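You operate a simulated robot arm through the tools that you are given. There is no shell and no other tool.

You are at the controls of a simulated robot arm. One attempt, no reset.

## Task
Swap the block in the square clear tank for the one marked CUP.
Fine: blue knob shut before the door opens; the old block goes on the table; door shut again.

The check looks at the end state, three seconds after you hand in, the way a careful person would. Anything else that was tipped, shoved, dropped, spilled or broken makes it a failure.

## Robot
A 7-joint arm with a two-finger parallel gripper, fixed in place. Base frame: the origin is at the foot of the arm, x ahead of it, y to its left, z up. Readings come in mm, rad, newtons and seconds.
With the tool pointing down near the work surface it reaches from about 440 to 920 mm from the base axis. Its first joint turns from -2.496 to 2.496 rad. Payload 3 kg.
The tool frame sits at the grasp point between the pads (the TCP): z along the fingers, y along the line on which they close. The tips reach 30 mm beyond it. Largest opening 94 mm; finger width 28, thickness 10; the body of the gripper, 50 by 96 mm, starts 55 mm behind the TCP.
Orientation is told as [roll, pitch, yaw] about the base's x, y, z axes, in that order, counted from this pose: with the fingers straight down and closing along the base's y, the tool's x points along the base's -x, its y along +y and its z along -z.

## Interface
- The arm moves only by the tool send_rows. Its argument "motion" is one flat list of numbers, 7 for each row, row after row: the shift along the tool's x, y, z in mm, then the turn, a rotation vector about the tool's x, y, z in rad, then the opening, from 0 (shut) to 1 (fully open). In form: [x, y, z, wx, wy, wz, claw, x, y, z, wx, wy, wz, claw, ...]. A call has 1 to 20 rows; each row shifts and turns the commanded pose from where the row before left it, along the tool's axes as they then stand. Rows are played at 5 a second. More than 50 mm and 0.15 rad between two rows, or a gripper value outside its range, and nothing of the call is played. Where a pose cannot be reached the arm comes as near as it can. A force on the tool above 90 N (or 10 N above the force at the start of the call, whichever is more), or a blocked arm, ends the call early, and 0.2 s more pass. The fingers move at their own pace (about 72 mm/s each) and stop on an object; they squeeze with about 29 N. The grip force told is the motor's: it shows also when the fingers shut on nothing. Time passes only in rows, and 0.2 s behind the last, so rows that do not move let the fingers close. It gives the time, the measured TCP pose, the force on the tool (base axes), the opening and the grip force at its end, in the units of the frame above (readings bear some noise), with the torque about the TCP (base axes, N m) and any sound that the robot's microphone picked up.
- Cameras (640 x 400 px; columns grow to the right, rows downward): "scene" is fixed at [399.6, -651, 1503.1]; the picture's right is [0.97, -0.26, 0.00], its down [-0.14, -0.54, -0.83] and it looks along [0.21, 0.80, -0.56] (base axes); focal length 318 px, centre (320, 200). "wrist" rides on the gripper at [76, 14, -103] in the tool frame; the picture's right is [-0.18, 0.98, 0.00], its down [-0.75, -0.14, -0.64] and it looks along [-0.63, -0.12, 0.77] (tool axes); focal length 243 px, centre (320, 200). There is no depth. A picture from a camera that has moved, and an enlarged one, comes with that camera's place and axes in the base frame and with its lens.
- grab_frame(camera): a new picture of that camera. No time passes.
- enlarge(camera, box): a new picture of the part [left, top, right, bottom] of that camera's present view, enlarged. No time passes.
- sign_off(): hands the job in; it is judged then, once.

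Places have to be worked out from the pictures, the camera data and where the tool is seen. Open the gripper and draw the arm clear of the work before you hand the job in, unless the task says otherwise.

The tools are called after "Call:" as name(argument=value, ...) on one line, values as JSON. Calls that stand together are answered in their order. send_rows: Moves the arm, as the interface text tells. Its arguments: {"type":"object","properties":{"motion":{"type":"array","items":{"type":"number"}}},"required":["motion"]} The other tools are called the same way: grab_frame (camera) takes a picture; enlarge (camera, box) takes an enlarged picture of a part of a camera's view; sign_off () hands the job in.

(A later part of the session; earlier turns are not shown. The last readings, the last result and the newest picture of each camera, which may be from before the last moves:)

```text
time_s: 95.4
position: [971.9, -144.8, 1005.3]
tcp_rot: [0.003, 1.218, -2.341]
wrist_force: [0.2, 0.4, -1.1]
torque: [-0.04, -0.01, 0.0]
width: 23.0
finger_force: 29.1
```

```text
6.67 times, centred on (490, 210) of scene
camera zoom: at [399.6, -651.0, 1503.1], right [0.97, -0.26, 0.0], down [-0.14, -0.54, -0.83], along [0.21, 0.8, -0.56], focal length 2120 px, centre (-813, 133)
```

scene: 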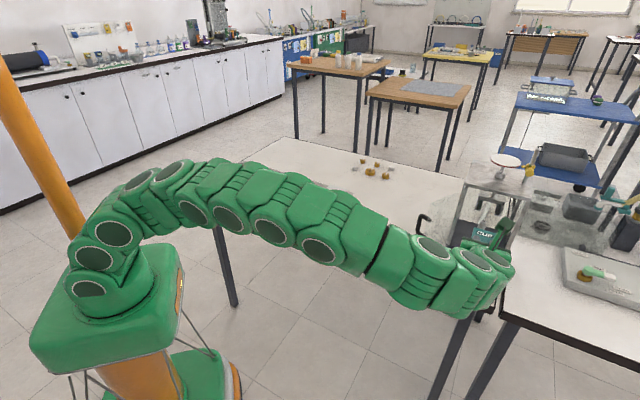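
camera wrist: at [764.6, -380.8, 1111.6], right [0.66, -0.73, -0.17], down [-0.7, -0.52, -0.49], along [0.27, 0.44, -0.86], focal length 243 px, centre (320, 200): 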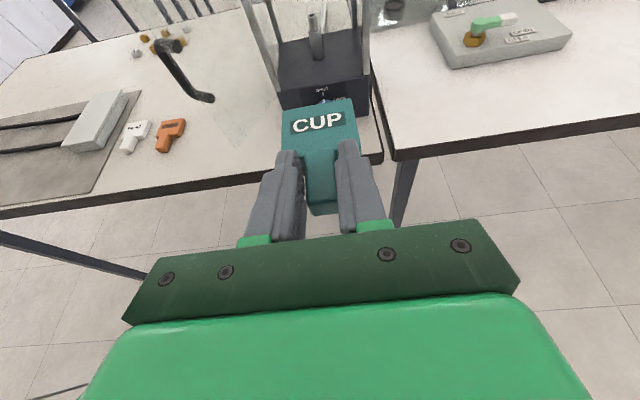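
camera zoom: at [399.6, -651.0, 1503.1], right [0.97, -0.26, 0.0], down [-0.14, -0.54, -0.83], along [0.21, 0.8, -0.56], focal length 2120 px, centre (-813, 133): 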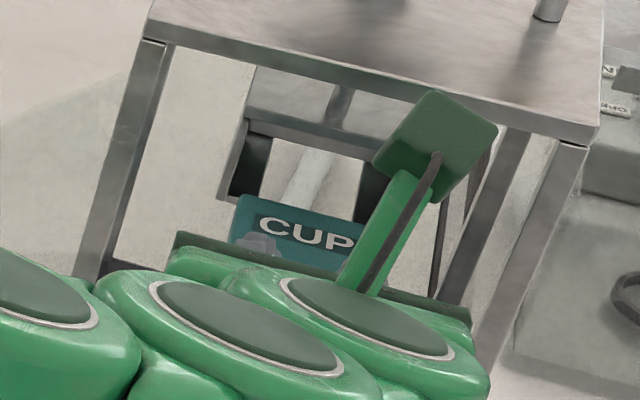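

CUP's rear edge is ~18 mm short of the tray mouth, a bit right of centre. I shift 1.2 mm left and advance 30 mm slowly, watching the force.

Call:
send_rows(motion=[1.72, -1.2, 4.7, 0, 0, 0, 0.0, 1.72, 0, 4.7, 0, 0, 0, 0.0, 1.72, 0, 4.7, 0, 0, 0, 0.0, 1.72, 0, 4.7, 0, 0, 0, 0.0, 1.72, 0, 4.7, 0, 0, 0, 0.0, 1.72, 0, 4.7, 0, 0, 0, 0.0])

Call:
enlarge(camera="wrist", box=[240, 40, 400, 200])

Call:
enlarge(camera="wrist", box=[270, 60, 370, 150])

```text
time_s: 96.8
position: [991.8, -126.2, 1007.4]
tcp_rot: [0.006, 1.22, -2.339]
wrist_force: [-48.0, -29.0, 6.9]
torque: [-1.23, 1.71, -0.07]
width: 23.7
finger_force: 28.9
```

```text
2.50 times, centred on (320, 120) of wrist
camera zoom: at [953.3, -186.3, 1114.0], right [0.66, -0.73, -0.17], down [-0.7, -0.52, -0.49], along [0.27, 0.44, -0.86], focal length 606 px, centre (320, 400)
```

zoom: 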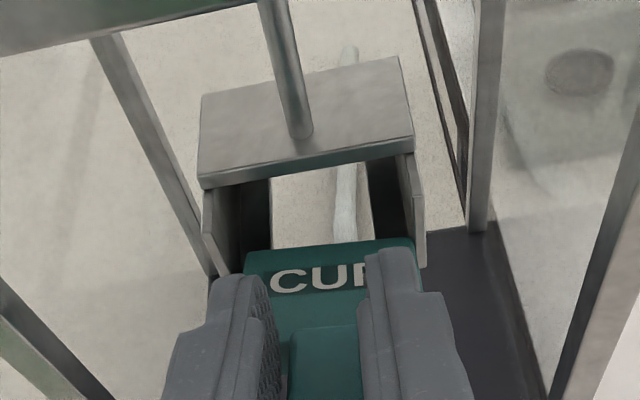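

```text
4.44 times, centred on (320, 105) of wrist
camera zoom: at [953.3, -186.3, 1114.0], right [0.66, -0.73, -0.17], down [-0.7, -0.52, -0.49], along [0.27, 0.44, -0.86], focal length 1078 px, centre (320, 622)
```

zoom: 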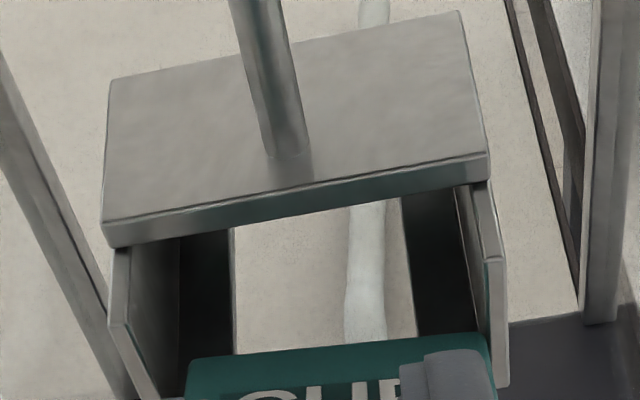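

The CUP's right rear corner ran against the right tray wall (54 N). I back off immediately and re-inspect.

Call:
send_rows(motion=[-3.44, 0, -9.4, 0, 0, 0, 0.0, -3.44, 0, -9.4, 0, 0, 0, 0.0, 0, 0, 0, 0, 0, 0, 0.0])

Call:
enlarge(camera="wrist", box=[240, 40, 400, 200])

Call:
enlarge(camera="scene", box=[455, 180, 525, 240])

```text
time_s: 97.6
position: [981.5, -136.7, 1005.6]
tcp_rot: [0.003, 1.219, -2.34]
wrist_force: [0.9, 0.5, -0.1]
torque: [-0.02, 0.02, 0.01]
width: 23.5
finger_force: 29.3
```

```text
2.50 times, centred on (320, 120) of wrist
camera zoom: at [941.4, -196.7, 1112.9], right [0.66, -0.73, -0.17], down [-0.7, -0.52, -0.49], along [0.27, 0.44, -0.86], focal length 606 px, centre (320, 400)
```

zoom: 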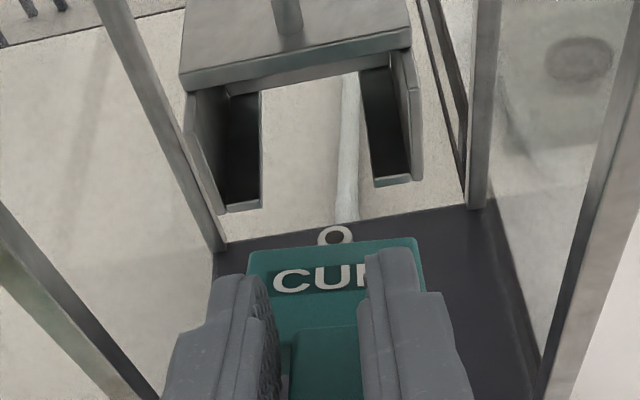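

```text
6.67 times, centred on (490, 210) of scene
camera zoom: at [399.6, -651.0, 1503.1], right [0.97, -0.26, 0.0], down [-0.14, -0.54, -0.83], along [0.21, 0.8, -0.56], focal length 2120 px, centre (-813, 133)
```

zoom: 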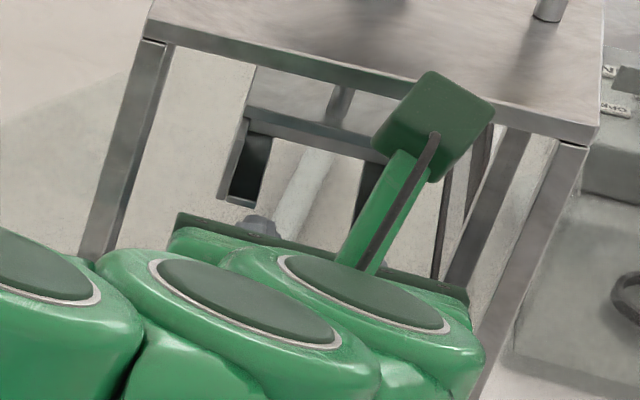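

CUP got pushed back and tipped in my weak rim-grip, so I'll set it down on the table and regrip properly. First I retreat slowly out of the tank and check how it hangs.

Call:
send_rows(motion=[-3.44, 0, -9.4, 0, 0, 0, 0.0, -3.44, 0, -9.4, 0, 0, 0, 0.0, -3.44, 0, -9.4, 0, 0, 0, 0.0, -3.44, 0, -9.4, 0, 0, 0, 0.0, -3.44, 0, -9.4, 0, 0, 0, 0.0, -3.44, 0, -9.4, 0, 0, 0, 0.0, -3.44, 0, -9.4, 0, 0, 0, 0.0, -3.44, 0, -9.4, 0, 0, 0, 0.0, -3.44, 0, -9.4, 0, 0, 0, 0.0, -3.44, 0, -9.4, 0, 0, 0, 0.0])

Call:
enlarge(camera="wrist", box=[250, 90, 390, 210])

Call:
enlarge(camera="scene", box=[445, 210, 525, 290])

```text
time_s: 99.8
position: [909.0, -207.6, 1005.2]
tcp_rot: [0.001, 1.221, -2.344]
wrist_force: [-0.5, 0.1, 0.7]
torque: [-0.03, 0.02, -0.02]
width: 23.4
finger_force: 28.8
```

```text
3.33 times, centred on (320, 150) of wrist
camera zoom: at [870.1, -269.0, 1112.8], right [0.66, -0.73, -0.17], down [-0.7, -0.52, -0.49], along [0.27, 0.44, -0.86], focal length 809 px, centre (320, 367)
```

zoom: 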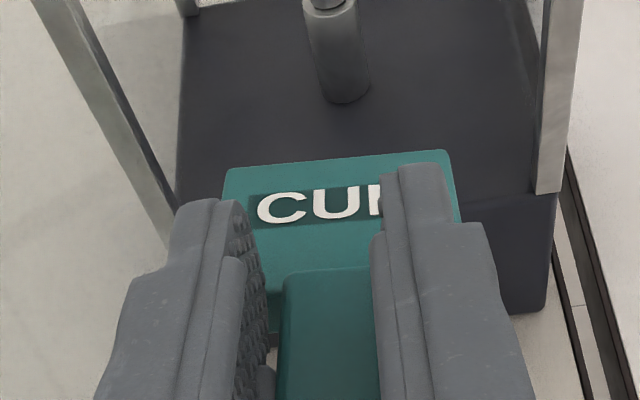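

```text
5.00 times, centred on (485, 250) of scene
camera zoom: at [399.6, -651.0, 1503.1], right [0.97, -0.26, 0.0], down [-0.14, -0.54, -0.83], along [0.21, 0.8, -0.56], focal length 1590 px, centre (-505, -50)
```

zoom: 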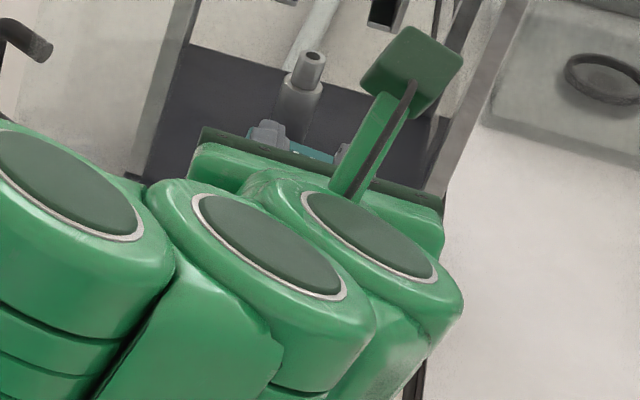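

CUP is tipped nose-down but still held. I carry it slowly back around toward its old spot on the table.

Call:
send_rows(motion=[-5.16, 0, -14.1, 0, 0, 0, 0.0, -5.16, 0, -14.1, 0, 0, 0, 0.0, -5.16, 0, -14.1, 0, 0, 0, 0.0, -5.16, 0, -14.1, 0, 0, 0, 0.0, -5.16, 0, -14.1, 0, 0, 0, 0.0, -5.16, 0, -14.1, 0, 0, 0, 0.0, -5.16, 0, -14.1, 0, 0, 0, 0.0, -5.16, 0, -14.1, 0, 0, 0, 0.0, -2.2, -14.3, -6.0, 0, 0, 0, 0.0, -2.2, -14.3, -6.0, 0, 0, 0, 0.0, -2.2, -14.3, -6.0, 0, 0, 0, 0.0, -2.2, -14.3, -6.0, 0, 0, 0, 0.0, -2.2, -14.3, -6.0, 0, 0, 0, 0.0, -2.2, -14.3, -6.0, 0, 0, 0, 0.0, -2.2, -14.3, -6.0, 0, 0, 0, 0.0, -2.2, -14.3, -6.0, 0, 0, 0, 0.0, -2.2, -14.3, -6.0, 0, 0, 0, 0.0, -2.2, -14.3, -6.0, 0, 0, 0, 0.0, -2.2, -14.3, -6.0, 0, 0, 0, 0.0, -2.2, -14.3, -6.0, 0, 0, 0, 0.0])

Call:
grab_frame(camera="wrist")

```text
time_s: 104.0
position: [647.4, -229.5, 1006.9]
tcp_rot: [0.008, 1.217, -2.336]
wrist_force: [0.4, -0.4, -0.8]
torque: [-0.04, 0.01, -0.02]
width: 23.6
finger_force: 29.1
```

```text
taken
camera wrist: at [609.2, -290.9, 1113.0], right [0.66, -0.73, -0.17], down [-0.7, -0.52, -0.49], along [0.27, 0.44, -0.86], focal length 243 px, centre (320, 200)
```

wrist: 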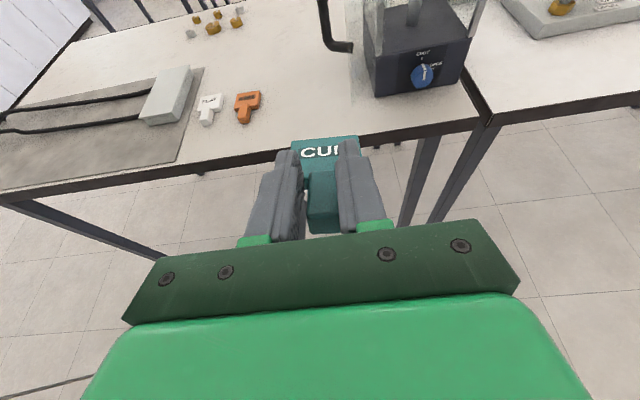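

Still held. I continue slowly to above the free table area near CUP's old spot.

Call:
send_rows(motion=[3.14, -12.2, 8.57, 0, 0, 0, 0.0, 3.14, -12.2, 8.57, 0, 0, 0, 0.0, 3.14, -12.2, 8.57, 0, 0, 0, 0.0, 3.14, -12.2, 8.57, 0, 0, 0, 0.0, 3.14, -12.2, 8.57, 0, 0, 0, 0.0, 3.14, -12.2, 8.57, 0, 0, 0, 0.0, 3.14, -12.2, 8.57, 0, 0, 0, 0.0, 3.14, -12.2, 8.57, 0, 0, 0, 0.0, 3.14, -12.2, 8.57, 0, 0, 0, 0.0, 3.14, -12.2, 8.57, 0, 0, 0, 0.0, 3.14, -12.2, 8.57, 0, 0, 0, 0.0, 3.14, -12.2, 8.57, 0, 0, 0, 0.0, 5.18, 5.2, 14.15, 0, 0, 0, 0.0, 5.18, 5.2, 14.15, 0, 0, 0, 0.0, 5.18, 5.2, 14.15, 0, 0, 0, 0.0, 5.18, 5.2, 14.15, 0, 0, 0, 0.0, 5.18, 5.2, 14.15, 0, 0, 0, 0.0, 5.18, 5.2, 14.15, 0, 0, 0, 0.0, 5.18, 5.2, 14.15, 0, 0, 0, 0.0, 5.18, 5.2, 14.15, 0, 0, 0, 0.0])

Call:
send_rows(motion=[5.18, 5.2, 14.15, 0, 0, 0, 0.0, 5.18, 5.2, 14.15, 0, 0, 0, 0.0, 5.18, 5.2, 14.15, 0, 0, 0, 0.0, 5.18, 5.2, 14.15, 0, 0, 0, 0.0, 5.18, 5.2, 14.15, 0, 0, 0, 0.0, 5.18, 5.2, 14.15, 0, 0, 0, 0.0, -14.1, 0, 5.16, 0, 0, 0, 0.0, -14.1, 0, 5.16, 0, 0, 0, 0.0, -14.1, 0, 5.16, 0, 0, 0, 0.0, -14.1, 0, 5.16, 0, 0, 0, 0.0, -14.1, 0, 5.16, 0, 0, 0, 0.0, -14.1, 0, 5.16, 0, 0, 0, 0.0, 0, 0, 0, 0, 0, 0, 0.0])

Call:
grab_frame(camera="wrist")

Call:
grab_frame(camera="scene")

```text
time_s: 108.2
position: [734.1, 8.4, 1003.6]
tcp_rot: [0.003, 1.222, -2.342]
wrist_force: [-0.8, 0.2, -0.3]
torque: [-0.03, 0.02, 0.03]
width: 23.1
finger_force: 29.1
```

```text
time_s: 111.0
position: [821.1, 50.5, 914.6]
tcp_rot: [0.002, 1.222, -2.341]
wrist_force: [0.4, -0.6, -0.8]
torque: [0.01, 0.0, -0.01]
width: 23.3
finger_force: 28.6
```

```text
taken
camera wrist: at [782.0, -9.3, 1021.4], right [0.66, -0.73, -0.17], down [-0.7, -0.52, -0.49], along [0.27, 0.44, -0.86], focal length 243 px, centre (320, 200)
```

wrist: 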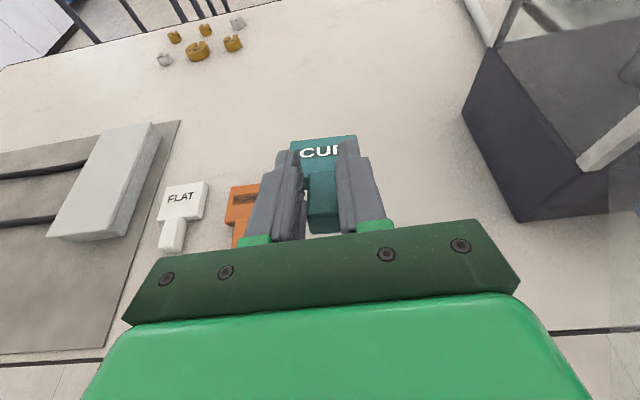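

```text
taken
```

scene: 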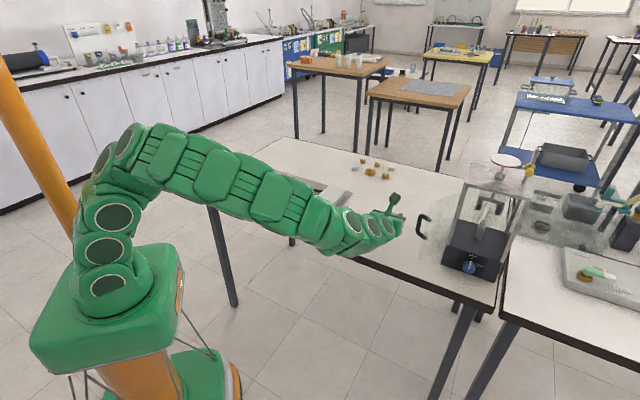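

Over the spot. I lower slowly; the tipped nose will touch first and level the block against the table.

Call:
send_rows(motion=[-14.1, 0, 5.16, 0, 0, 0, 0.0, -14.1, 0, 5.16, 0, 0, 0, 0.0, -14.1, 0, 5.16, 0, 0, 0, 0.0, -9.4, 0, 3.44, 0, 0, 0, 0.0, 0, 0, 0, 0, 0, 0, 0.0])

Call:
enlarge(camera="wrist", box=[230, 80, 400, 210])

Call:
enlarge(camera="scene", box=[350, 190, 440, 260])

```text
time_s: 112.2
position: [821.6, 51.2, 859.9]
tcp_rot: [0.004, 1.221, -2.339]
wrist_force: [-0.7, -0.6, -0.6]
torque: [0.0, 0.04, -0.01]
width: 23.4
finger_force: 28.8
```

```text
3.08 times, centred on (315, 145) of wrist
camera zoom: at [782.3, -9.3, 966.5], right [0.66, -0.73, -0.17], down [-0.7, -0.52, -0.49], along [0.27, 0.44, -0.86], focal length 746 px, centre (335, 369)
```

zoom: 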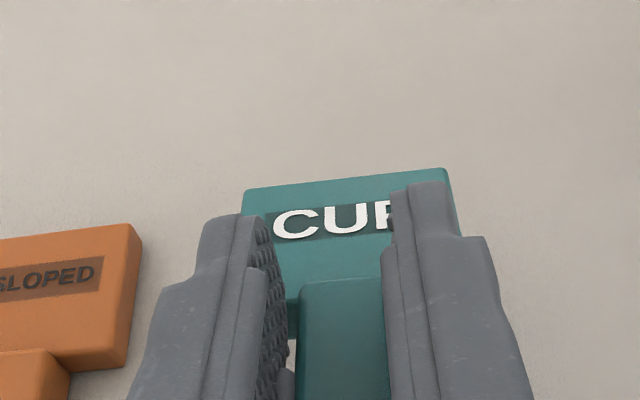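

```text
5.71 times, centred on (395, 225) of scene
camera zoom: at [399.6, -651.0, 1503.1], right [0.97, -0.26, 0.0], down [-0.14, -0.54, -0.83], along [0.21, 0.8, -0.56], focal length 1817 px, centre (-109, 57)
```

zoom: 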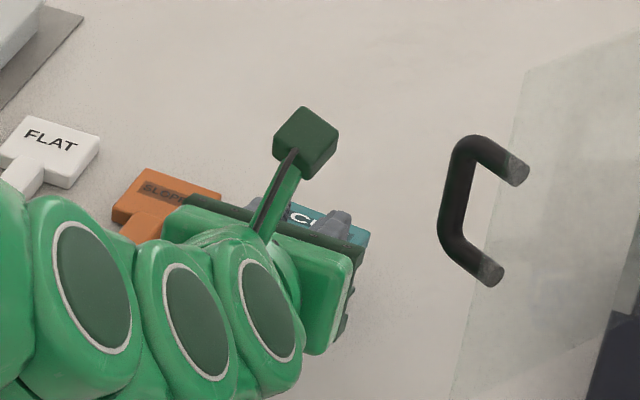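

Continuing down in 4 mm rows, watching the force.

Call:
send_rows(motion=[-3.76, 0, 1.37, 0, 0, 0, 0.0, -3.76, 0, 1.37, 0, 0, 0, 0.0, -3.76, 0, 1.37, 0, 0, 0, 0.0, -3.76, 0, 1.37, 0, 0, 0, 0.0, 0, 0, 0, 0, 0, 0, 0.0])

Call:
send_rows(motion=[-3.76, 0, 1.37, 0, 0, 0, 0.0, -3.76, 0, 1.37, 0, 0, 0, 0.0, -3.76, 0, 1.37, 0, 0, 0, 0.0, 0, 0, 0, 0, 0, 0, 0.0])

Call:
send_rows(motion=[-3.76, 0, 1.37, 0, 0, 0, 0.0, -3.76, 0, 1.37, 0, 0, 0, 0.0, 0, 0, 0, 0, 0, 0, 0.0])

Call:
enlarge(camera="wrist", box=[230, 80, 400, 210])

```text
time_s: 113.4
position: [821.5, 51.7, 842.8]
tcp_rot: [0.004, 1.221, -2.342]
wrist_force: [0.1, -0.2, -0.7]
torque: [-0.02, 0.01, 0.0]
width: 23.1
finger_force: 29.1
```

```text
time_s: 114.4
position: [822.1, 52.1, 830.8]
tcp_rot: [0.003, 1.22, -2.342]
wrist_force: [-0.9, 0.8, -0.4]
torque: [-0.01, 0.03, 0.02]
width: 23.6
finger_force: 29.6
```

```text
time_s: 115.2
position: [820.3, 51.5, 823.5]
tcp_rot: [0.004, 1.222, -2.341]
wrist_force: [-0.5, -2.6, 12.1]
torque: [0.55, -0.54, -0.03]
width: 23.4
finger_force: 29.1
```

```text
3.08 times, centred on (315, 145) of wrist
camera zoom: at [782.1, -8.8, 930.5], right [0.66, -0.73, -0.17], down [-0.7, -0.52, -0.49], along [0.27, 0.44, -0.86], focal length 746 px, centre (335, 369)
```

zoom: 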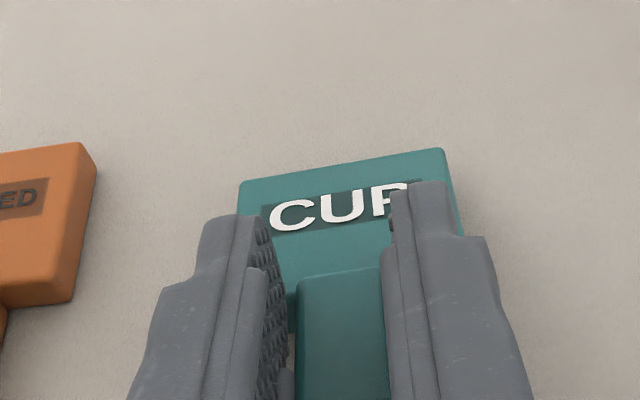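

Nose contact as expected (12 N, ~70 mm ahead). I keep lowering gently to level the block.

Call:
send_rows(motion=[-2.82, 0, 1.03, 0, 0, 0, 0.0, -2.82, 0, 1.03, 0, 0, 0, 0.0, 0, 0, 0, 0, 0, 0, 0.0])

Call:
send_rows(motion=[-2.82, 0, 1.03, 0, 0, 0, 0.0, -2.82, 0, 1.03, 0, 0, 0, 0.0, 0, 0, 0, 0, 0, 0, 0.0])

Call:
enlarge(camera="wrist", box=[230, 80, 400, 210])

```text
time_s: 116.0
position: [821.0, 53.0, 816.3]
tcp_rot: [0.004, 1.219, -2.341]
wrist_force: [-1.8, -1.2, 8.5]
torque: [0.37, -0.43, -0.04]
width: 23.3
finger_force: 28.8
```

```text
time_s: 116.8
position: [821.6, 52.4, 809.9]
tcp_rot: [-0.001, 1.22, -2.343]
wrist_force: [-0.3, -2.0, 8.0]
torque: [0.39, -0.47, -0.09]
width: 23.0
finger_force: 29.1
```

```text
3.08 times, centred on (315, 145) of wrist
camera zoom: at [781.9, -8.4, 917.7], right [0.66, -0.73, -0.17], down [-0.7, -0.52, -0.49], along [0.27, 0.44, -0.86], focal length 746 px, centre (335, 369)
```

zoom: 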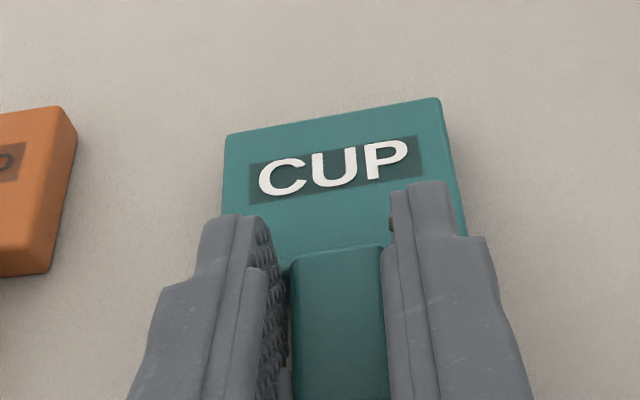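

Nearly level. Two more small steps, then release.

Call:
send_rows(motion=[-1.88, 0, 0.69, 0, 0, 0, 0.0, 0, 0, 0, 0, 0, 0, 0.0])

Call:
send_rows(motion=[-1.41, 0, 0.52, 0, 0, 0, 0.0, 0, 0, 0, 0, 0, 0, 0.0])

Call:
enlarge(camera="wrist", box=[230, 80, 400, 210])

```text
time_s: 117.4
position: [819.9, 52.5, 809.6]
tcp_rot: [0.003, 1.221, -2.342]
wrist_force: [0.8, 0.2, 10.8]
torque: [0.58, -0.62, -0.11]
width: 23.1
finger_force: 28.7
```

```text
time_s: 118.0
position: [820.2, 51.8, 808.4]
tcp_rot: [0.003, 1.221, -2.342]
wrist_force: [0.8, -2.2, 11.5]
torque: [0.54, -0.6, -0.13]
width: 23.1
finger_force: 28.8
```

```text
3.08 times, centred on (315, 145) of wrist
camera zoom: at [781.5, -8.7, 914.6], right [0.66, -0.73, -0.17], down [-0.7, -0.52, -0.49], along [0.27, 0.44, -0.86], focal length 746 px, centre (335, 369)
```

zoom: 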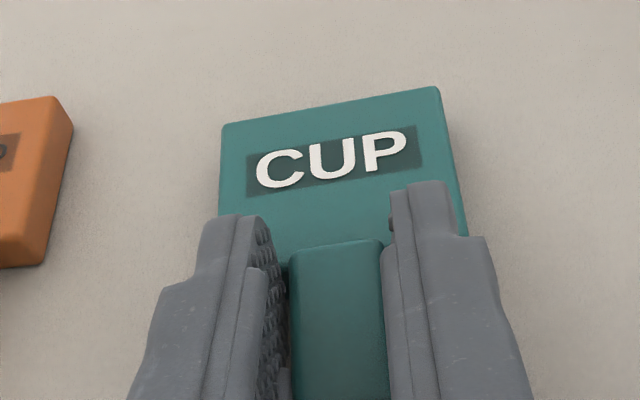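

Still pivoting on the nose; I go down another 2.5 mm and then open the jaws.

Call:
send_rows(motion=[-1.41, 0, 0.52, 0, 0, 0, 0.0, -0.94, 0, 0.34, 0, 0, 0, 0.0, 0, 0, 0, 0, 0, 0, 0.0])

Call:
send_rows(motion=[0, 0, 0, 0, 0, 0, 0.32, 0, 0, 0, 0, 0, 0, 0.45, 0, 0, 0, 0, 0, 0, 0.5, 0, 0, 0, 0, 0, 0, 0.5])

Call:
enlarge(camera="wrist", box=[230, 80, 400, 210])

```text
time_s: 118.8
position: [821.5, 51.6, 805.8]
tcp_rot: [0.003, 1.221, -2.341]
wrist_force: [-1.0, -2.5, 12.0]
torque: [0.61, -0.61, -0.07]
width: 23.5
finger_force: 29.1
```

```text
time_s: 119.8
position: [821.7, 52.3, 805.4]
tcp_rot: [0.005, 1.219, -2.342]
wrist_force: [0.6, -0.5, 0.9]
torque: [0.0, -0.01, 0.0]
width: 46.9
finger_force: 0.2
```

```text
3.08 times, centred on (315, 145) of wrist
camera zoom: at [781.8, -8.6, 912.4], right [0.66, -0.73, -0.17], down [-0.7, -0.52, -0.49], along [0.27, 0.44, -0.86], focal length 746 px, centre (335, 369)
```

zoom: 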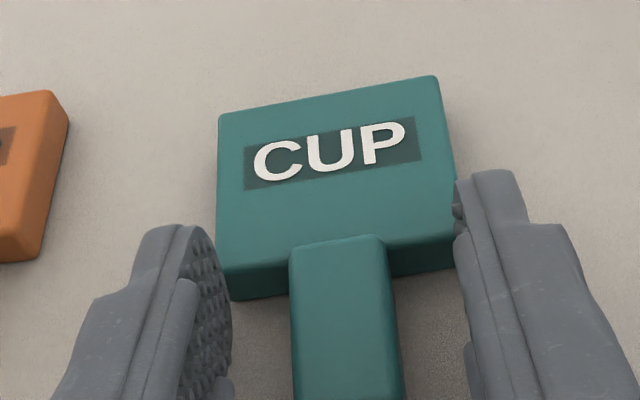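

CUP lies flat again. I raise 45 mm, reduce the tool pitch to 8° below horizontal so the studded tip zone of the pads will lie fully along the stem, back up 17 mm and re-measure.

Call:
send_rows(motion=[14.1, 0, -5.16, 0, 0, 0, 0.5, 28.2, 0, -10.3, 0, 0, 0, 0.5, 0, 0, 0, 0, 0.1056, 0, 0.5, 0, 0, 0, 0, 0.1056, 0, 0.5, -2.4, 0, -16.8, 0, 0, 0, 0.5, 0, 0, 0, 0, 0, 0, 0.5])

Call:
grab_frame(camera="wrist")

Call:
enlarge(camera="wrist", box=[230, 80, 410, 220])

Call:
grab_frame(camera="scene")

```text
time_s: 121.2
position: [809.4, 41.2, 851.1]
tcp_rot: [0.007, 1.431, -2.34]
wrist_force: [-1.2, -0.8, -0.5]
torque: [-0.01, -0.02, 0.02]
width: 46.9
finger_force: 0.1
```

```text
taken
camera wrist: at [755.3, -34.9, 940.2], right [0.69, -0.71, -0.18], down [-0.62, -0.43, -0.66], along [0.39, 0.56, -0.73], focal length 243 px, centre (320, 200)
```

wrist: 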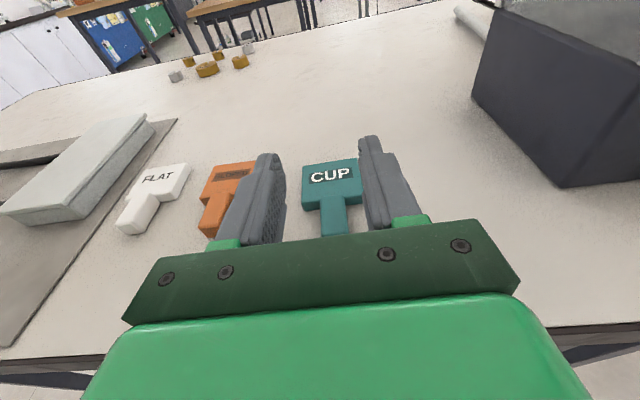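

```text
2.86 times, centred on (320, 150) of wrist
camera zoom: at [755.3, -34.9, 940.2], right [0.69, -0.71, -0.18], down [-0.62, -0.43, -0.66], along [0.39, 0.56, -0.73], focal length 693 px, centre (320, 343)
```

zoom: 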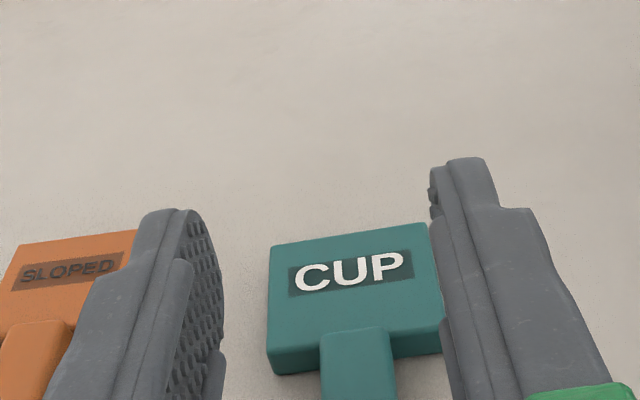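

```text
taken
```

scene: 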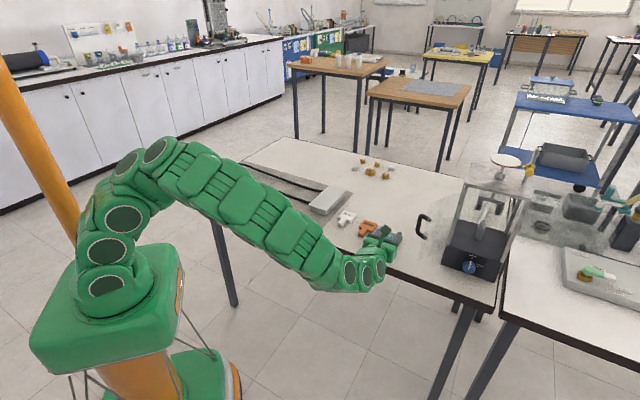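

CUP: heading ≈45°, lateral +1 mm, stem end ~2 mm ahead of the TCP. I back up 6 mm, centre, and descend 40 mm, then look.

Call:
send_rows(motion=[-0.84, 1.0, -5.94, -0.0119, 0, 0.0017, 0.5, -13.2, 0, 1.86, 0, 0, 0, 0.5, -13.2, 0, 1.86, 0, 0, 0, 0.5, -13.2, 0, 1.86, 0, 0, 0, 0.5, 0, 0, 0, 0, 0, 0, 0.5])

Call:
enlarge(camera="wrist", box=[230, 80, 410, 220])

```text
time_s: 122.4
position: [806.7, 34.9, 810.2]
tcp_rot: [0.013, 1.43, -2.347]
wrist_force: [-0.6, 0.0, 0.0]
torque: [0.01, -0.01, 0.02]
width: 46.8
finger_force: 0.1
```

```text
2.86 times, centred on (320, 150) of wrist
camera zoom: at [751.6, -39.9, 900.4], right [0.68, -0.71, -0.18], down [-0.62, -0.42, -0.66], along [0.39, 0.56, -0.73], focal length 693 px, centre (320, 343)
```

zoom: 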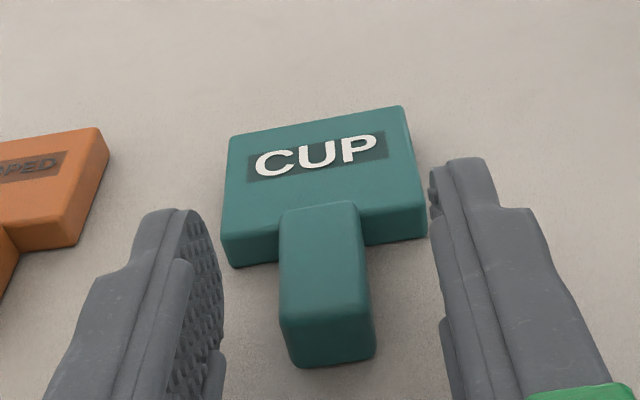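

Good: stem end 9 mm ahead of TCP, heading matched, lateral −0.8 mm. I correct that, descend to ~803 and feel for the table in 1 mm steps.

Call:
send_rows(motion=[-3.7, -0.8, 0.52, 0, 0, 0, 0.5, -3.7, 0, 0.52, 0, 0, 0, 0.5, 0, 0, 0, 0, 0, 0, 0.5])

Call:
send_rows(motion=[-1.0, 0, 0.14, 0, 0, 0, 0.5, 0, 0, 0, 0, 0, 0, 0.5])

Call:
send_rows(motion=[-1.0, 0, 0.14, 0, 0, 0, 0.5, 0, 0, 0, 0, 0, 0, 0.5])

Call:
send_rows(motion=[-1.0, 0, 0.14, 0, 0, 0, 0.5, 0, 0, 0, 0, 0, 0, 0.5])

```text
time_s: 123.2
position: [805.4, 35.3, 802.1]
tcp_rot: [0.009, 1.434, -2.348]
wrist_force: [0.3, 0.1, -0.2]
torque: [0.01, 0.0, 0.01]
width: 47.2
finger_force: 0.0
```

```text
time_s: 123.8
position: [805.2, 35.1, 800.7]
tcp_rot: [0.01, 1.431, -2.348]
wrist_force: [0.5, 0.7, 0.0]
torque: [-0.01, 0.03, 0.06]
width: 47.0
finger_force: 0.1
```

```text
time_s: 124.4
position: [804.8, 34.6, 800.3]
tcp_rot: [0.008, 1.431, -2.349]
wrist_force: [-0.5, 0.8, -0.4]
torque: [0.0, -0.02, -0.04]
width: 47.3
finger_force: 0.0
```

```text
time_s: 125.0
position: [804.8, 34.8, 800.6]
tcp_rot: [0.011, 1.431, -2.347]
wrist_force: [0.3, 0.5, 0.4]
torque: [-0.01, 0.01, 0.03]
width: 47.0
finger_force: 0.0
```

No contact yet; a few more 1 mm steps.

Call:
send_rows(motion=[-1.0, 0, 0.14, 0, 0, 0, 0.5, 0, 0, 0, 0, 0, 0, 0.5])

Call:
send_rows(motion=[-1.0, 0, 0.14, 0, 0, 0, 0.5, 0, 0, 0, 0, 0, 0, 0.5])

Call:
enlarge(camera="wrist", box=[230, 80, 410, 220])

```text
time_s: 125.6
position: [804.6, 34.2, 797.9]
tcp_rot: [0.009, 1.431, -2.35]
wrist_force: [-0.1, 0.3, 0.1]
torque: [0.02, 0.0, -0.01]
width: 47.0
finger_force: 0.0
```

```text
time_s: 126.2
position: [805.2, 35.4, 798.9]
tcp_rot: [0.009, 1.433, -2.347]
wrist_force: [-2.4, -1.7, 6.5]
torque: [0.23, 0.03, 0.08]
width: 47.1
finger_force: 0.7
```

```text
2.86 times, centred on (320, 150) of wrist
camera zoom: at [750.5, -39.8, 888.0], right [0.68, -0.71, -0.18], down [-0.62, -0.42, -0.66], along [0.39, 0.56, -0.73], focal length 693 px, centre (320, 343)
```

zoom: 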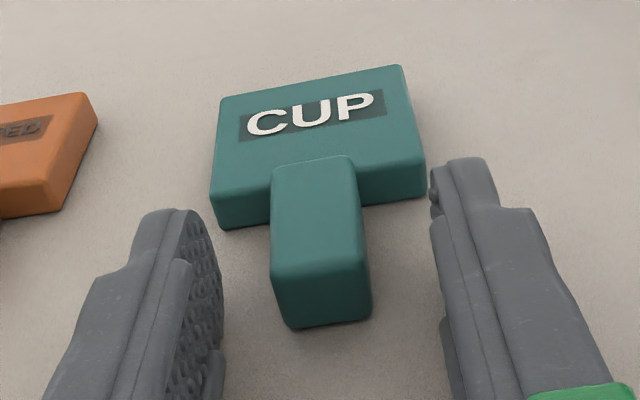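

Light table contact (6.5 N) at TCP z≈798.3. I raise 1 mm, move 2 mm forward and close.

Call:
send_rows(motion=[1.0, 0, -0.14, 0, 0, 0, 0.5, 0.28, 0, 1.98, 0, 0, 0, 0.5, 0, 0, 0, 0, 0, 0, 0.25, 0, 0, 0, 0, 0, 0, 0.0, 0, 0, 0, 0, 0, 0, 0.0, 0, 0, 0, 0, 0, 0, 0.0])

Call:
enlarge(camera="wrist", box=[230, 80, 410, 220])

Call:
enlarge(camera="wrist", box=[270, 120, 370, 210])

```text
time_s: 127.6
position: [806.0, 36.4, 799.8]
tcp_rot: [0.009, 1.431, -2.347]
wrist_force: [0.6, -0.6, 1.0]
torque: [0.04, 0.01, 0.0]
width: 18.9
finger_force: 28.8
```

```text
2.86 times, centred on (320, 150) of wrist
camera zoom: at [751.8, -38.3, 889.0], right [0.68, -0.71, -0.18], down [-0.62, -0.42, -0.66], along [0.39, 0.56, -0.73], focal length 693 px, centre (320, 343)
```

zoom: 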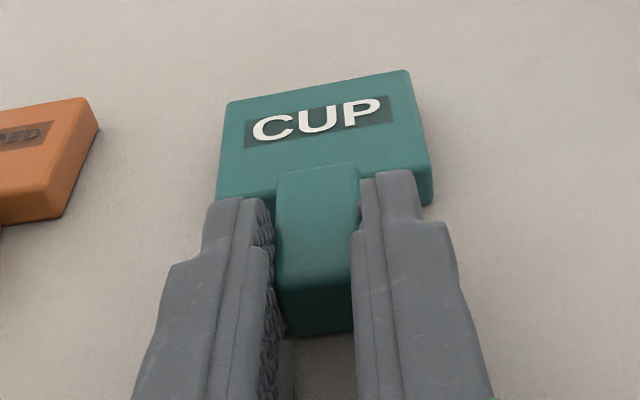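

```text
4.44 times, centred on (320, 165) of wrist
camera zoom: at [751.8, -38.3, 889.0], right [0.68, -0.71, -0.18], down [-0.62, -0.42, -0.66], along [0.39, 0.56, -0.73], focal length 1078 px, centre (320, 356)
```

zoom: 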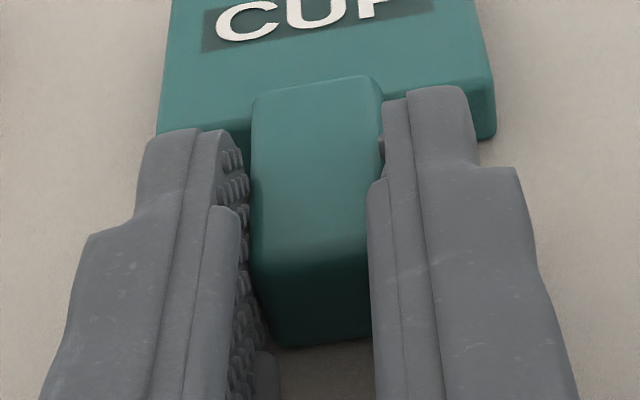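

A proper 18.9 mm grip on the studs. Slow test lift of 8 mm.

Call:
send_rows(motion=[0.99, 0, -0.14, 0, 0, 0, 0.0, 0.99, 0, -0.14, 0, 0, 0, 0.0, 0.99, 0, -0.14, 0, 0, 0, 0.0, 0.99, 0, -0.14, 0, 0, 0, 0.0, 1.98, 0, -0.28, 0, 0, 0, 0.0, 1.98, 0, -0.28, 0, 0, 0, 0.0, 0, 0, 0, 0, 0, 0, 0.0])

Call:
enlarge(camera="wrist", box=[230, 80, 410, 220])

```text
time_s: 129.2
position: [806.2, 38.5, 806.4]
tcp_rot: [0.01, 1.432, -2.349]
wrist_force: [0.4, 0.1, 0.1]
torque: [-0.04, 0.03, 0.02]
width: 18.8
finger_force: 29.3
```

```text
2.86 times, centred on (320, 150) of wrist
camera zoom: at [751.7, -37.7, 896.9], right [0.68, -0.71, -0.18], down [-0.62, -0.42, -0.66], along [0.39, 0.56, -0.73], focal length 693 px, centre (320, 343)
```

zoom: 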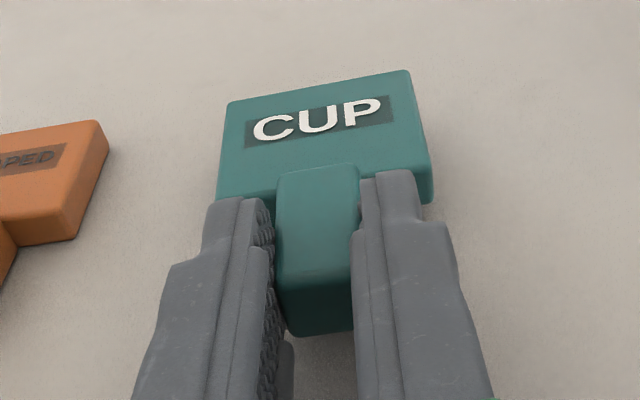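

Firmly held this time. I lift to z≈1003 at moderate speed.

Call:
send_rows(motion=[4.95, 0, -0.7, 0, 0, 0, 0.0, 9.9, 0, -1.39, 0, 0, 0, 0.0, 9.9, 0, -1.39, 0, 0, 0, 0.0, 9.9, 0, -1.39, 0, 0, 0, 0.0, 9.9, 0, -1.39, 0, 0, 0, 0.0, 9.9, 0, -1.39, 0, 0, 0, 0.0, 9.9, 0, -1.39, 0, 0, 0, 0.0, 9.9, 0, -1.39, 0, 0, 0, 0.0, 9.9, 0, -1.39, 0, 0, 0, 0.0, 9.9, 0, -1.39, 0, 0, 0, 0.0, 9.9, 0, -1.39, 0, 0, 0, 0.0, 9.9, 0, -1.39, 0, 0, 0, 0.0, 9.9, 0, -1.39, 0, 0, 0, 0.0, 9.9, 0, -1.39, 0, 0, 0, 0.0, 9.9, 0, -1.39, 0, 0, 0, 0.0, 9.9, 0, -1.39, 0, 0, 0, 0.0, 9.9, 0, -1.39, 0, 0, 0, 0.0, 9.9, 0, -1.39, 0, 0, 0, 0.0, 9.9, 0, -1.39, 0, 0, 0, 0.0, 9.9, 0, -1.39, 0, 0, 0, 0.0])

Call:
grab_frame(camera="wrist")

```text
time_s: 133.4
position: [805.9, 35.4, 1002.0]
tcp_rot: [0.007, 1.432, -2.352]
wrist_force: [-0.2, 0.2, -1.1]
torque: [-0.02, 0.02, 0.01]
width: 18.9
finger_force: 29.2
```

```text
taken
camera wrist: at [752.0, -38.9, 1092.2], right [0.68, -0.71, -0.18], down [-0.62, -0.42, -0.66], along [0.39, 0.56, -0.73], focal length 243 px, centre (320, 200)
```

wrist: 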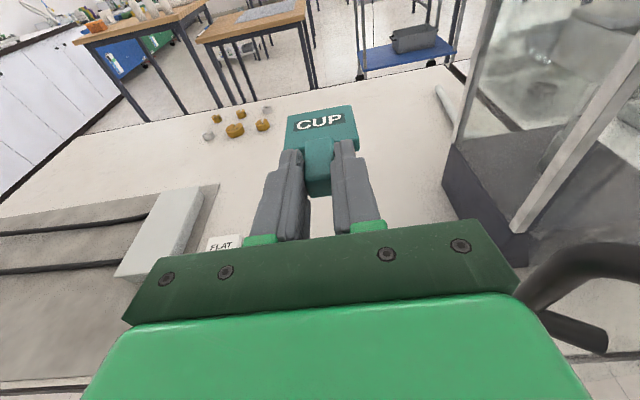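

CUP is solid in the grip. I move away from the door handle and back around to the tank's front.

Call:
send_rows(motion=[-2.2, -6.1, -15.75, 0, 0, 0, 0.0, -2.2, -6.1, -15.75, 0, 0, 0, 0.0, -2.2, -6.1, -15.75, 0, 0, 0, 0.0, -2.2, -6.1, -15.75, 0, 0, 0, 0.0, -2.2, -6.1, -15.75, 0, 0, 0, 0.0, -2.2, -6.1, -15.75, 0, 0, 0, 0.0, -2.2, -6.1, -15.75, 0, 0, 0, 0.0, -2.2, -6.1, -15.75, 0, 0, 0, 0.0, -2.2, -6.1, -15.75, 0, 0, 0, 0.0, -2.2, -6.1, -15.75, 0, 0, 0, 0.0, -2.2, -6.1, -15.75, 0, 0, 0, 0.0, -2.2, -6.1, -15.75, 0, 0, 0, 0.0, -1.87, 18.45, -13.3, 0, 0, 0, 0.0, -1.87, 18.45, -13.3, 0, 0, 0, 0.0, -1.87, 18.45, -13.3, 0, 0, 0, 0.0, -1.87, 18.45, -13.3, 0, 0, 0, 0.0, -1.87, 18.45, -13.3, 0, 0, 0, 0.0, -1.87, 18.45, -13.3, 0, 0, 0, 0.0, -1.87, 18.45, -13.3, 0, 0, 0, 0.0, -1.87, 18.45, -13.3, 0, 0, 0, 0.0])

Call:
grab_frame(camera="wrist")

```text
time_s: 137.6
position: [646.6, -227.3, 1003.3]
tcp_rot: [0.009, 1.43, -2.347]
wrist_force: [1.0, 0.4, -0.6]
torque: [-0.05, 0.05, -0.02]
width: 19.0
finger_force: 29.3
```

```text
taken
camera wrist: at [591.9, -302.4, 1093.1], right [0.68, -0.71, -0.18], down [-0.62, -0.42, -0.66], along [0.39, 0.56, -0.73], focal length 243 px, centre (320, 200)
```

wrist: 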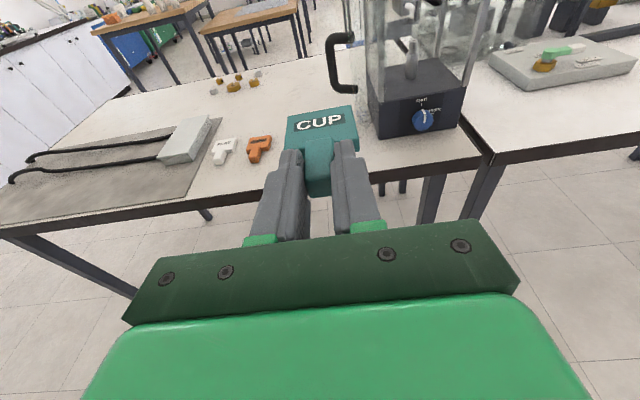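

On to the tank's axis, then forward to ~150 mm before the seat position.

Call:
send_rows(motion=[0.82, 17.2, 5.85, 0, 0, 0, 0.0, 0.82, 17.2, 5.85, 0, 0, 0, 0.0, 0.82, 17.2, 5.85, 0, 0, 0, 0.0, 0.82, 17.2, 5.85, 0, 0, 0, 0.0, 0.82, 17.2, 5.85, 0, 0, 0, 0.0, 0.82, 17.2, 5.85, 0, 0, 0, 0.0, 0.82, 17.2, 5.85, 0, 0, 0, 0.0, 0.82, 17.2, 5.85, 0, 0, 0, 0.0, 0.82, 17.2, 5.85, 0, 0, 0, 0.0, 0.82, 17.2, 5.85, 0, 0, 0, 0.0, 2.26, 0, 16.1, 0, 0, 0, 0.0, 2.26, 0, 16.1, 0, 0, 0, 0.0, 2.26, 0, 16.1, 0, 0, 0, 0.0, 2.26, 0, 16.1, 0, 0, 0, 0.0, 2.26, 0, 16.1, 0, 0, 0, 0.0, 2.26, 0, 16.1, 0, 0, 0, 0.0, 2.26, 0, 16.1, 0, 0, 0, 0.0, 2.26, 0, 16.1, 0, 0, 0, 0.0, 0, 0, 0, 0, 0, 0, 0.0])

Call:
enlarge(camera="wrist", box=[230, 0, 410, 180])

Call:
enlarge(camera="wrist", box=[260, 30, 380, 140])

Call:
grab_frame(camera="scene")

```text
time_s: 141.6
position: [901.7, -214.1, 1001.7]
tcp_rot: [0.006, 1.43, -2.353]
wrist_force: [-0.6, 0.3, -0.4]
torque: [-0.04, 0.02, 0.02]
width: 19.0
finger_force: 28.8
```

```text
2.22 times, centred on (320, 90) of wrist
camera zoom: at [847.5, -289.1, 1091.3], right [0.68, -0.71, -0.18], down [-0.62, -0.42, -0.66], along [0.39, 0.56, -0.73], focal length 539 px, centre (320, 444)
```

zoom: 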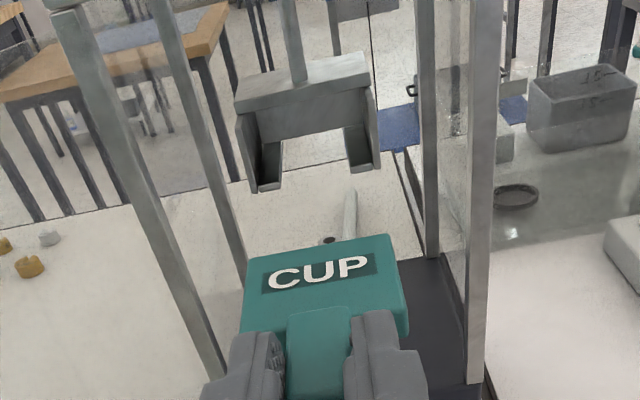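

```text
3.64 times, centred on (320, 85) of wrist
camera zoom: at [847.5, -289.1, 1091.3], right [0.68, -0.71, -0.18], down [-0.62, -0.42, -0.66], along [0.39, 0.56, -0.73], focal length 882 px, centre (320, 618)
```

zoom: 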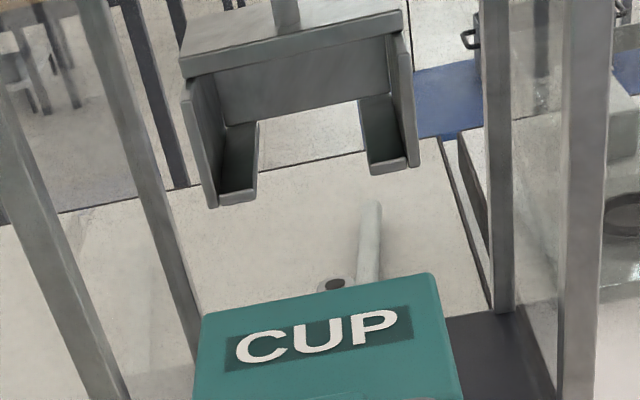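

```text
taken
```

scene: 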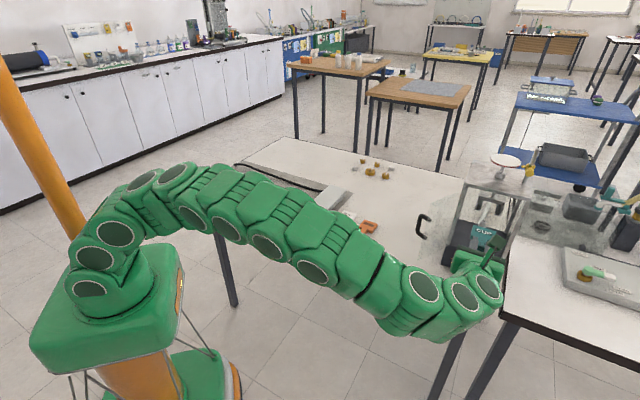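

Tray and CUP edges share the same vanishing point (parallel within ~0.5°); laterally I need to go a bit left. I shift 1.8 mm left, lower 3 mm and advance 110 mm to just before the tray mouth.

Call:
send_rows(motion=[1.53, -0.22, 13.7, 0, 0, 0, 0.0, 1.53, -0.22, 13.7, 0, 0, 0, 0.0, 1.53, -0.22, 13.7, 0, 0, 0, 0.0, 1.53, -0.23, 13.7, 0, 0, 0, 0.0, 1.53, -0.22, 13.7, 0, 0, 0, 0.0, 1.53, -0.23, 13.7, 0, 0, 0, 0.0, 1.53, -0.23, 13.7, 0, 0, 0, 0.0, 1.53, -0.23, 13.4, 0, 0, 0, 0.0, 0, 0, 0, 0, 0, 0, 0.0])

Call:
enlarge(camera="wrist", box=[250, 40, 390, 150])

Call:
enlarge(camera="scene", box=[460, 185, 520, 235])

```text
time_s: 143.8
position: [977.0, -144.2, 995.9]
tcp_rot: [-0.016, 1.429, -2.381]
wrist_force: [-26.9, -4.5, 0.5]
torque: [-0.16, 0.52, 0.98]
width: 19.6
finger_force: 28.9
stopped in row 9: the force on the tool passed its limit at 92 N (the readings are from after the stop); the commanded pose is now the measured one
```

```text
3.64 times, centred on (320, 95) of wrist
camera zoom: at [922.3, -218.5, 1086.6], right [0.67, -0.72, -0.18], down [-0.63, -0.42, -0.66], along [0.39, 0.56, -0.73], focal length 882 px, centre (320, 582)
```

zoom: 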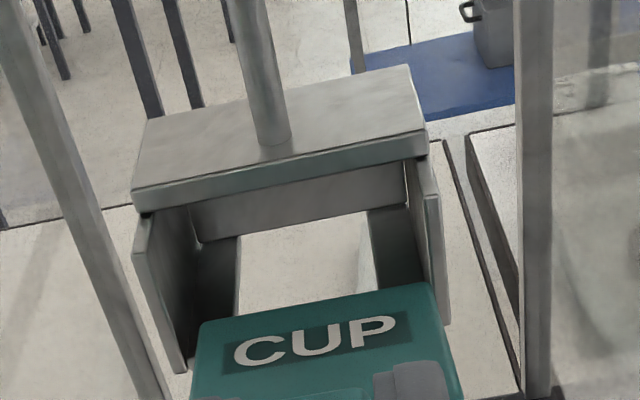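

```text
8.00 times, centred on (490, 210) of scene
camera zoom: at [399.6, -651.0, 1503.1], right [0.97, -0.26, 0.0], down [-0.14, -0.54, -0.83], along [0.21, 0.8, -0.56], focal length 2544 px, centre (-1040, 120)
```

zoom: 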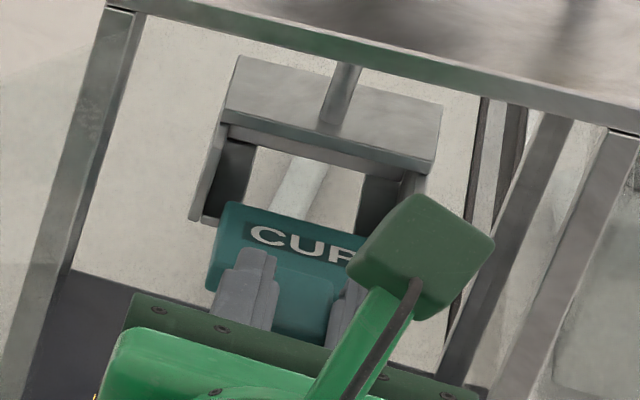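

The call stopped at 92 N although CUP should still have been ~20 mm short of the tray; the tool got deflected right. I look carefully at what is touching before moving.

Call:
grab_frame(camera="wrist")

Call:
grab_frame(camera="scene")

Call:
enlarge(camera="scene", box=[400, 160, 560, 330])

```text
taken
camera wrist: at [922.3, -218.5, 1086.6], right [0.67, -0.72, -0.18], down [-0.63, -0.42, -0.66], along [0.39, 0.56, -0.73], focal length 243 px, centre (320, 200)
```

wrist: 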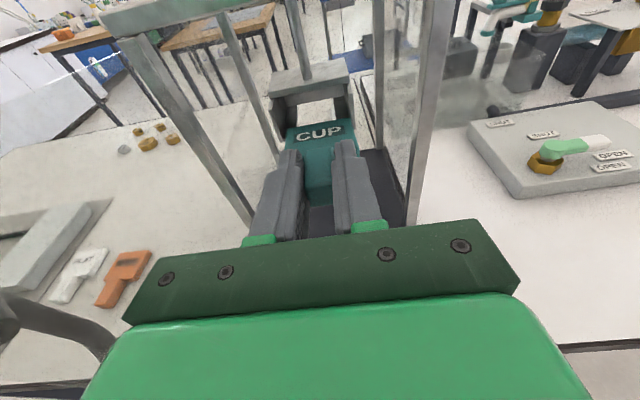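

```text
taken
```

scene: 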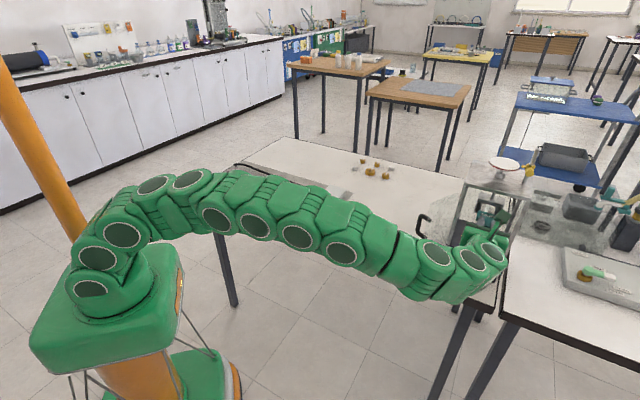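

```text
2.35 times, centred on (480, 245) of scene
camera zoom: at [399.6, -651.0, 1503.1], right [0.97, -0.26, 0.0], down [-0.14, -0.54, -0.83], along [0.21, 0.8, -0.56], focal length 748 px, centre (-56, 94)
```

zoom: 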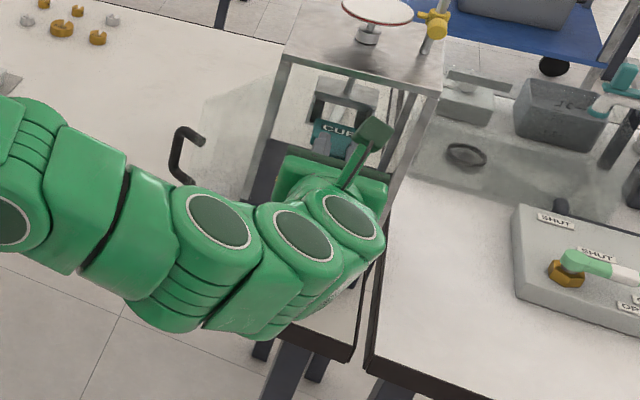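

The tray hangs on the weight-pan rod, so it may float: I compare the pan and tray heights now with the earlier pictures.

Call:
enlarge(camera="scene", box=[435, 145, 535, 215])

Call:
enlarge(camera="scene", box=[470, 190, 510, 225])

```text
5.71 times, centred on (485, 180) of scene
camera zoom: at [399.6, -651.0, 1503.1], right [0.97, -0.26, 0.0], down [-0.14, -0.54, -0.83], along [0.21, 0.8, -0.56], focal length 1817 px, centre (-623, 314)
```

zoom: 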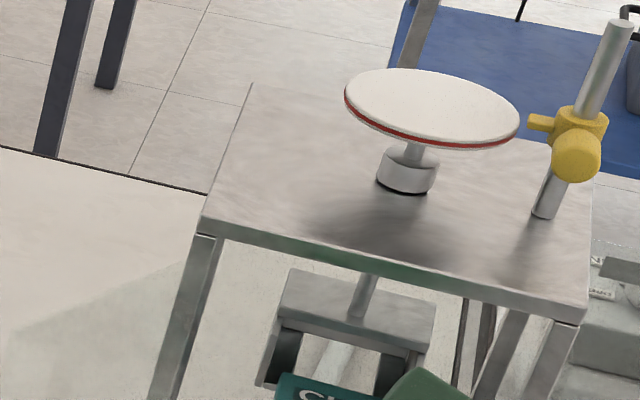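

```text
11.43 times, centred on (490, 208) of scene
camera zoom: at [399.6, -651.0, 1503.1], right [0.97, -0.26, 0.0], down [-0.14, -0.54, -0.83], along [0.21, 0.8, -0.56], focal length 3634 px, centre (-1623, 114)
```

zoom: 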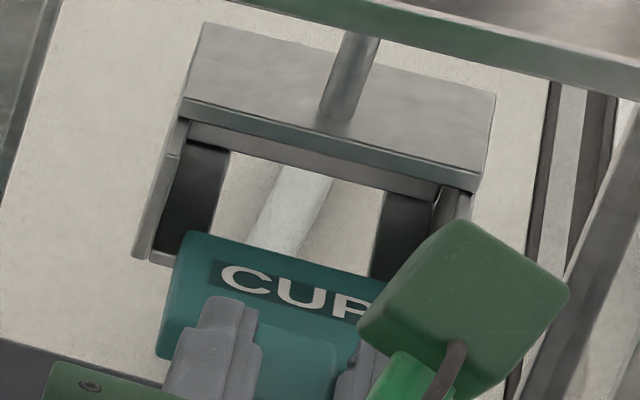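

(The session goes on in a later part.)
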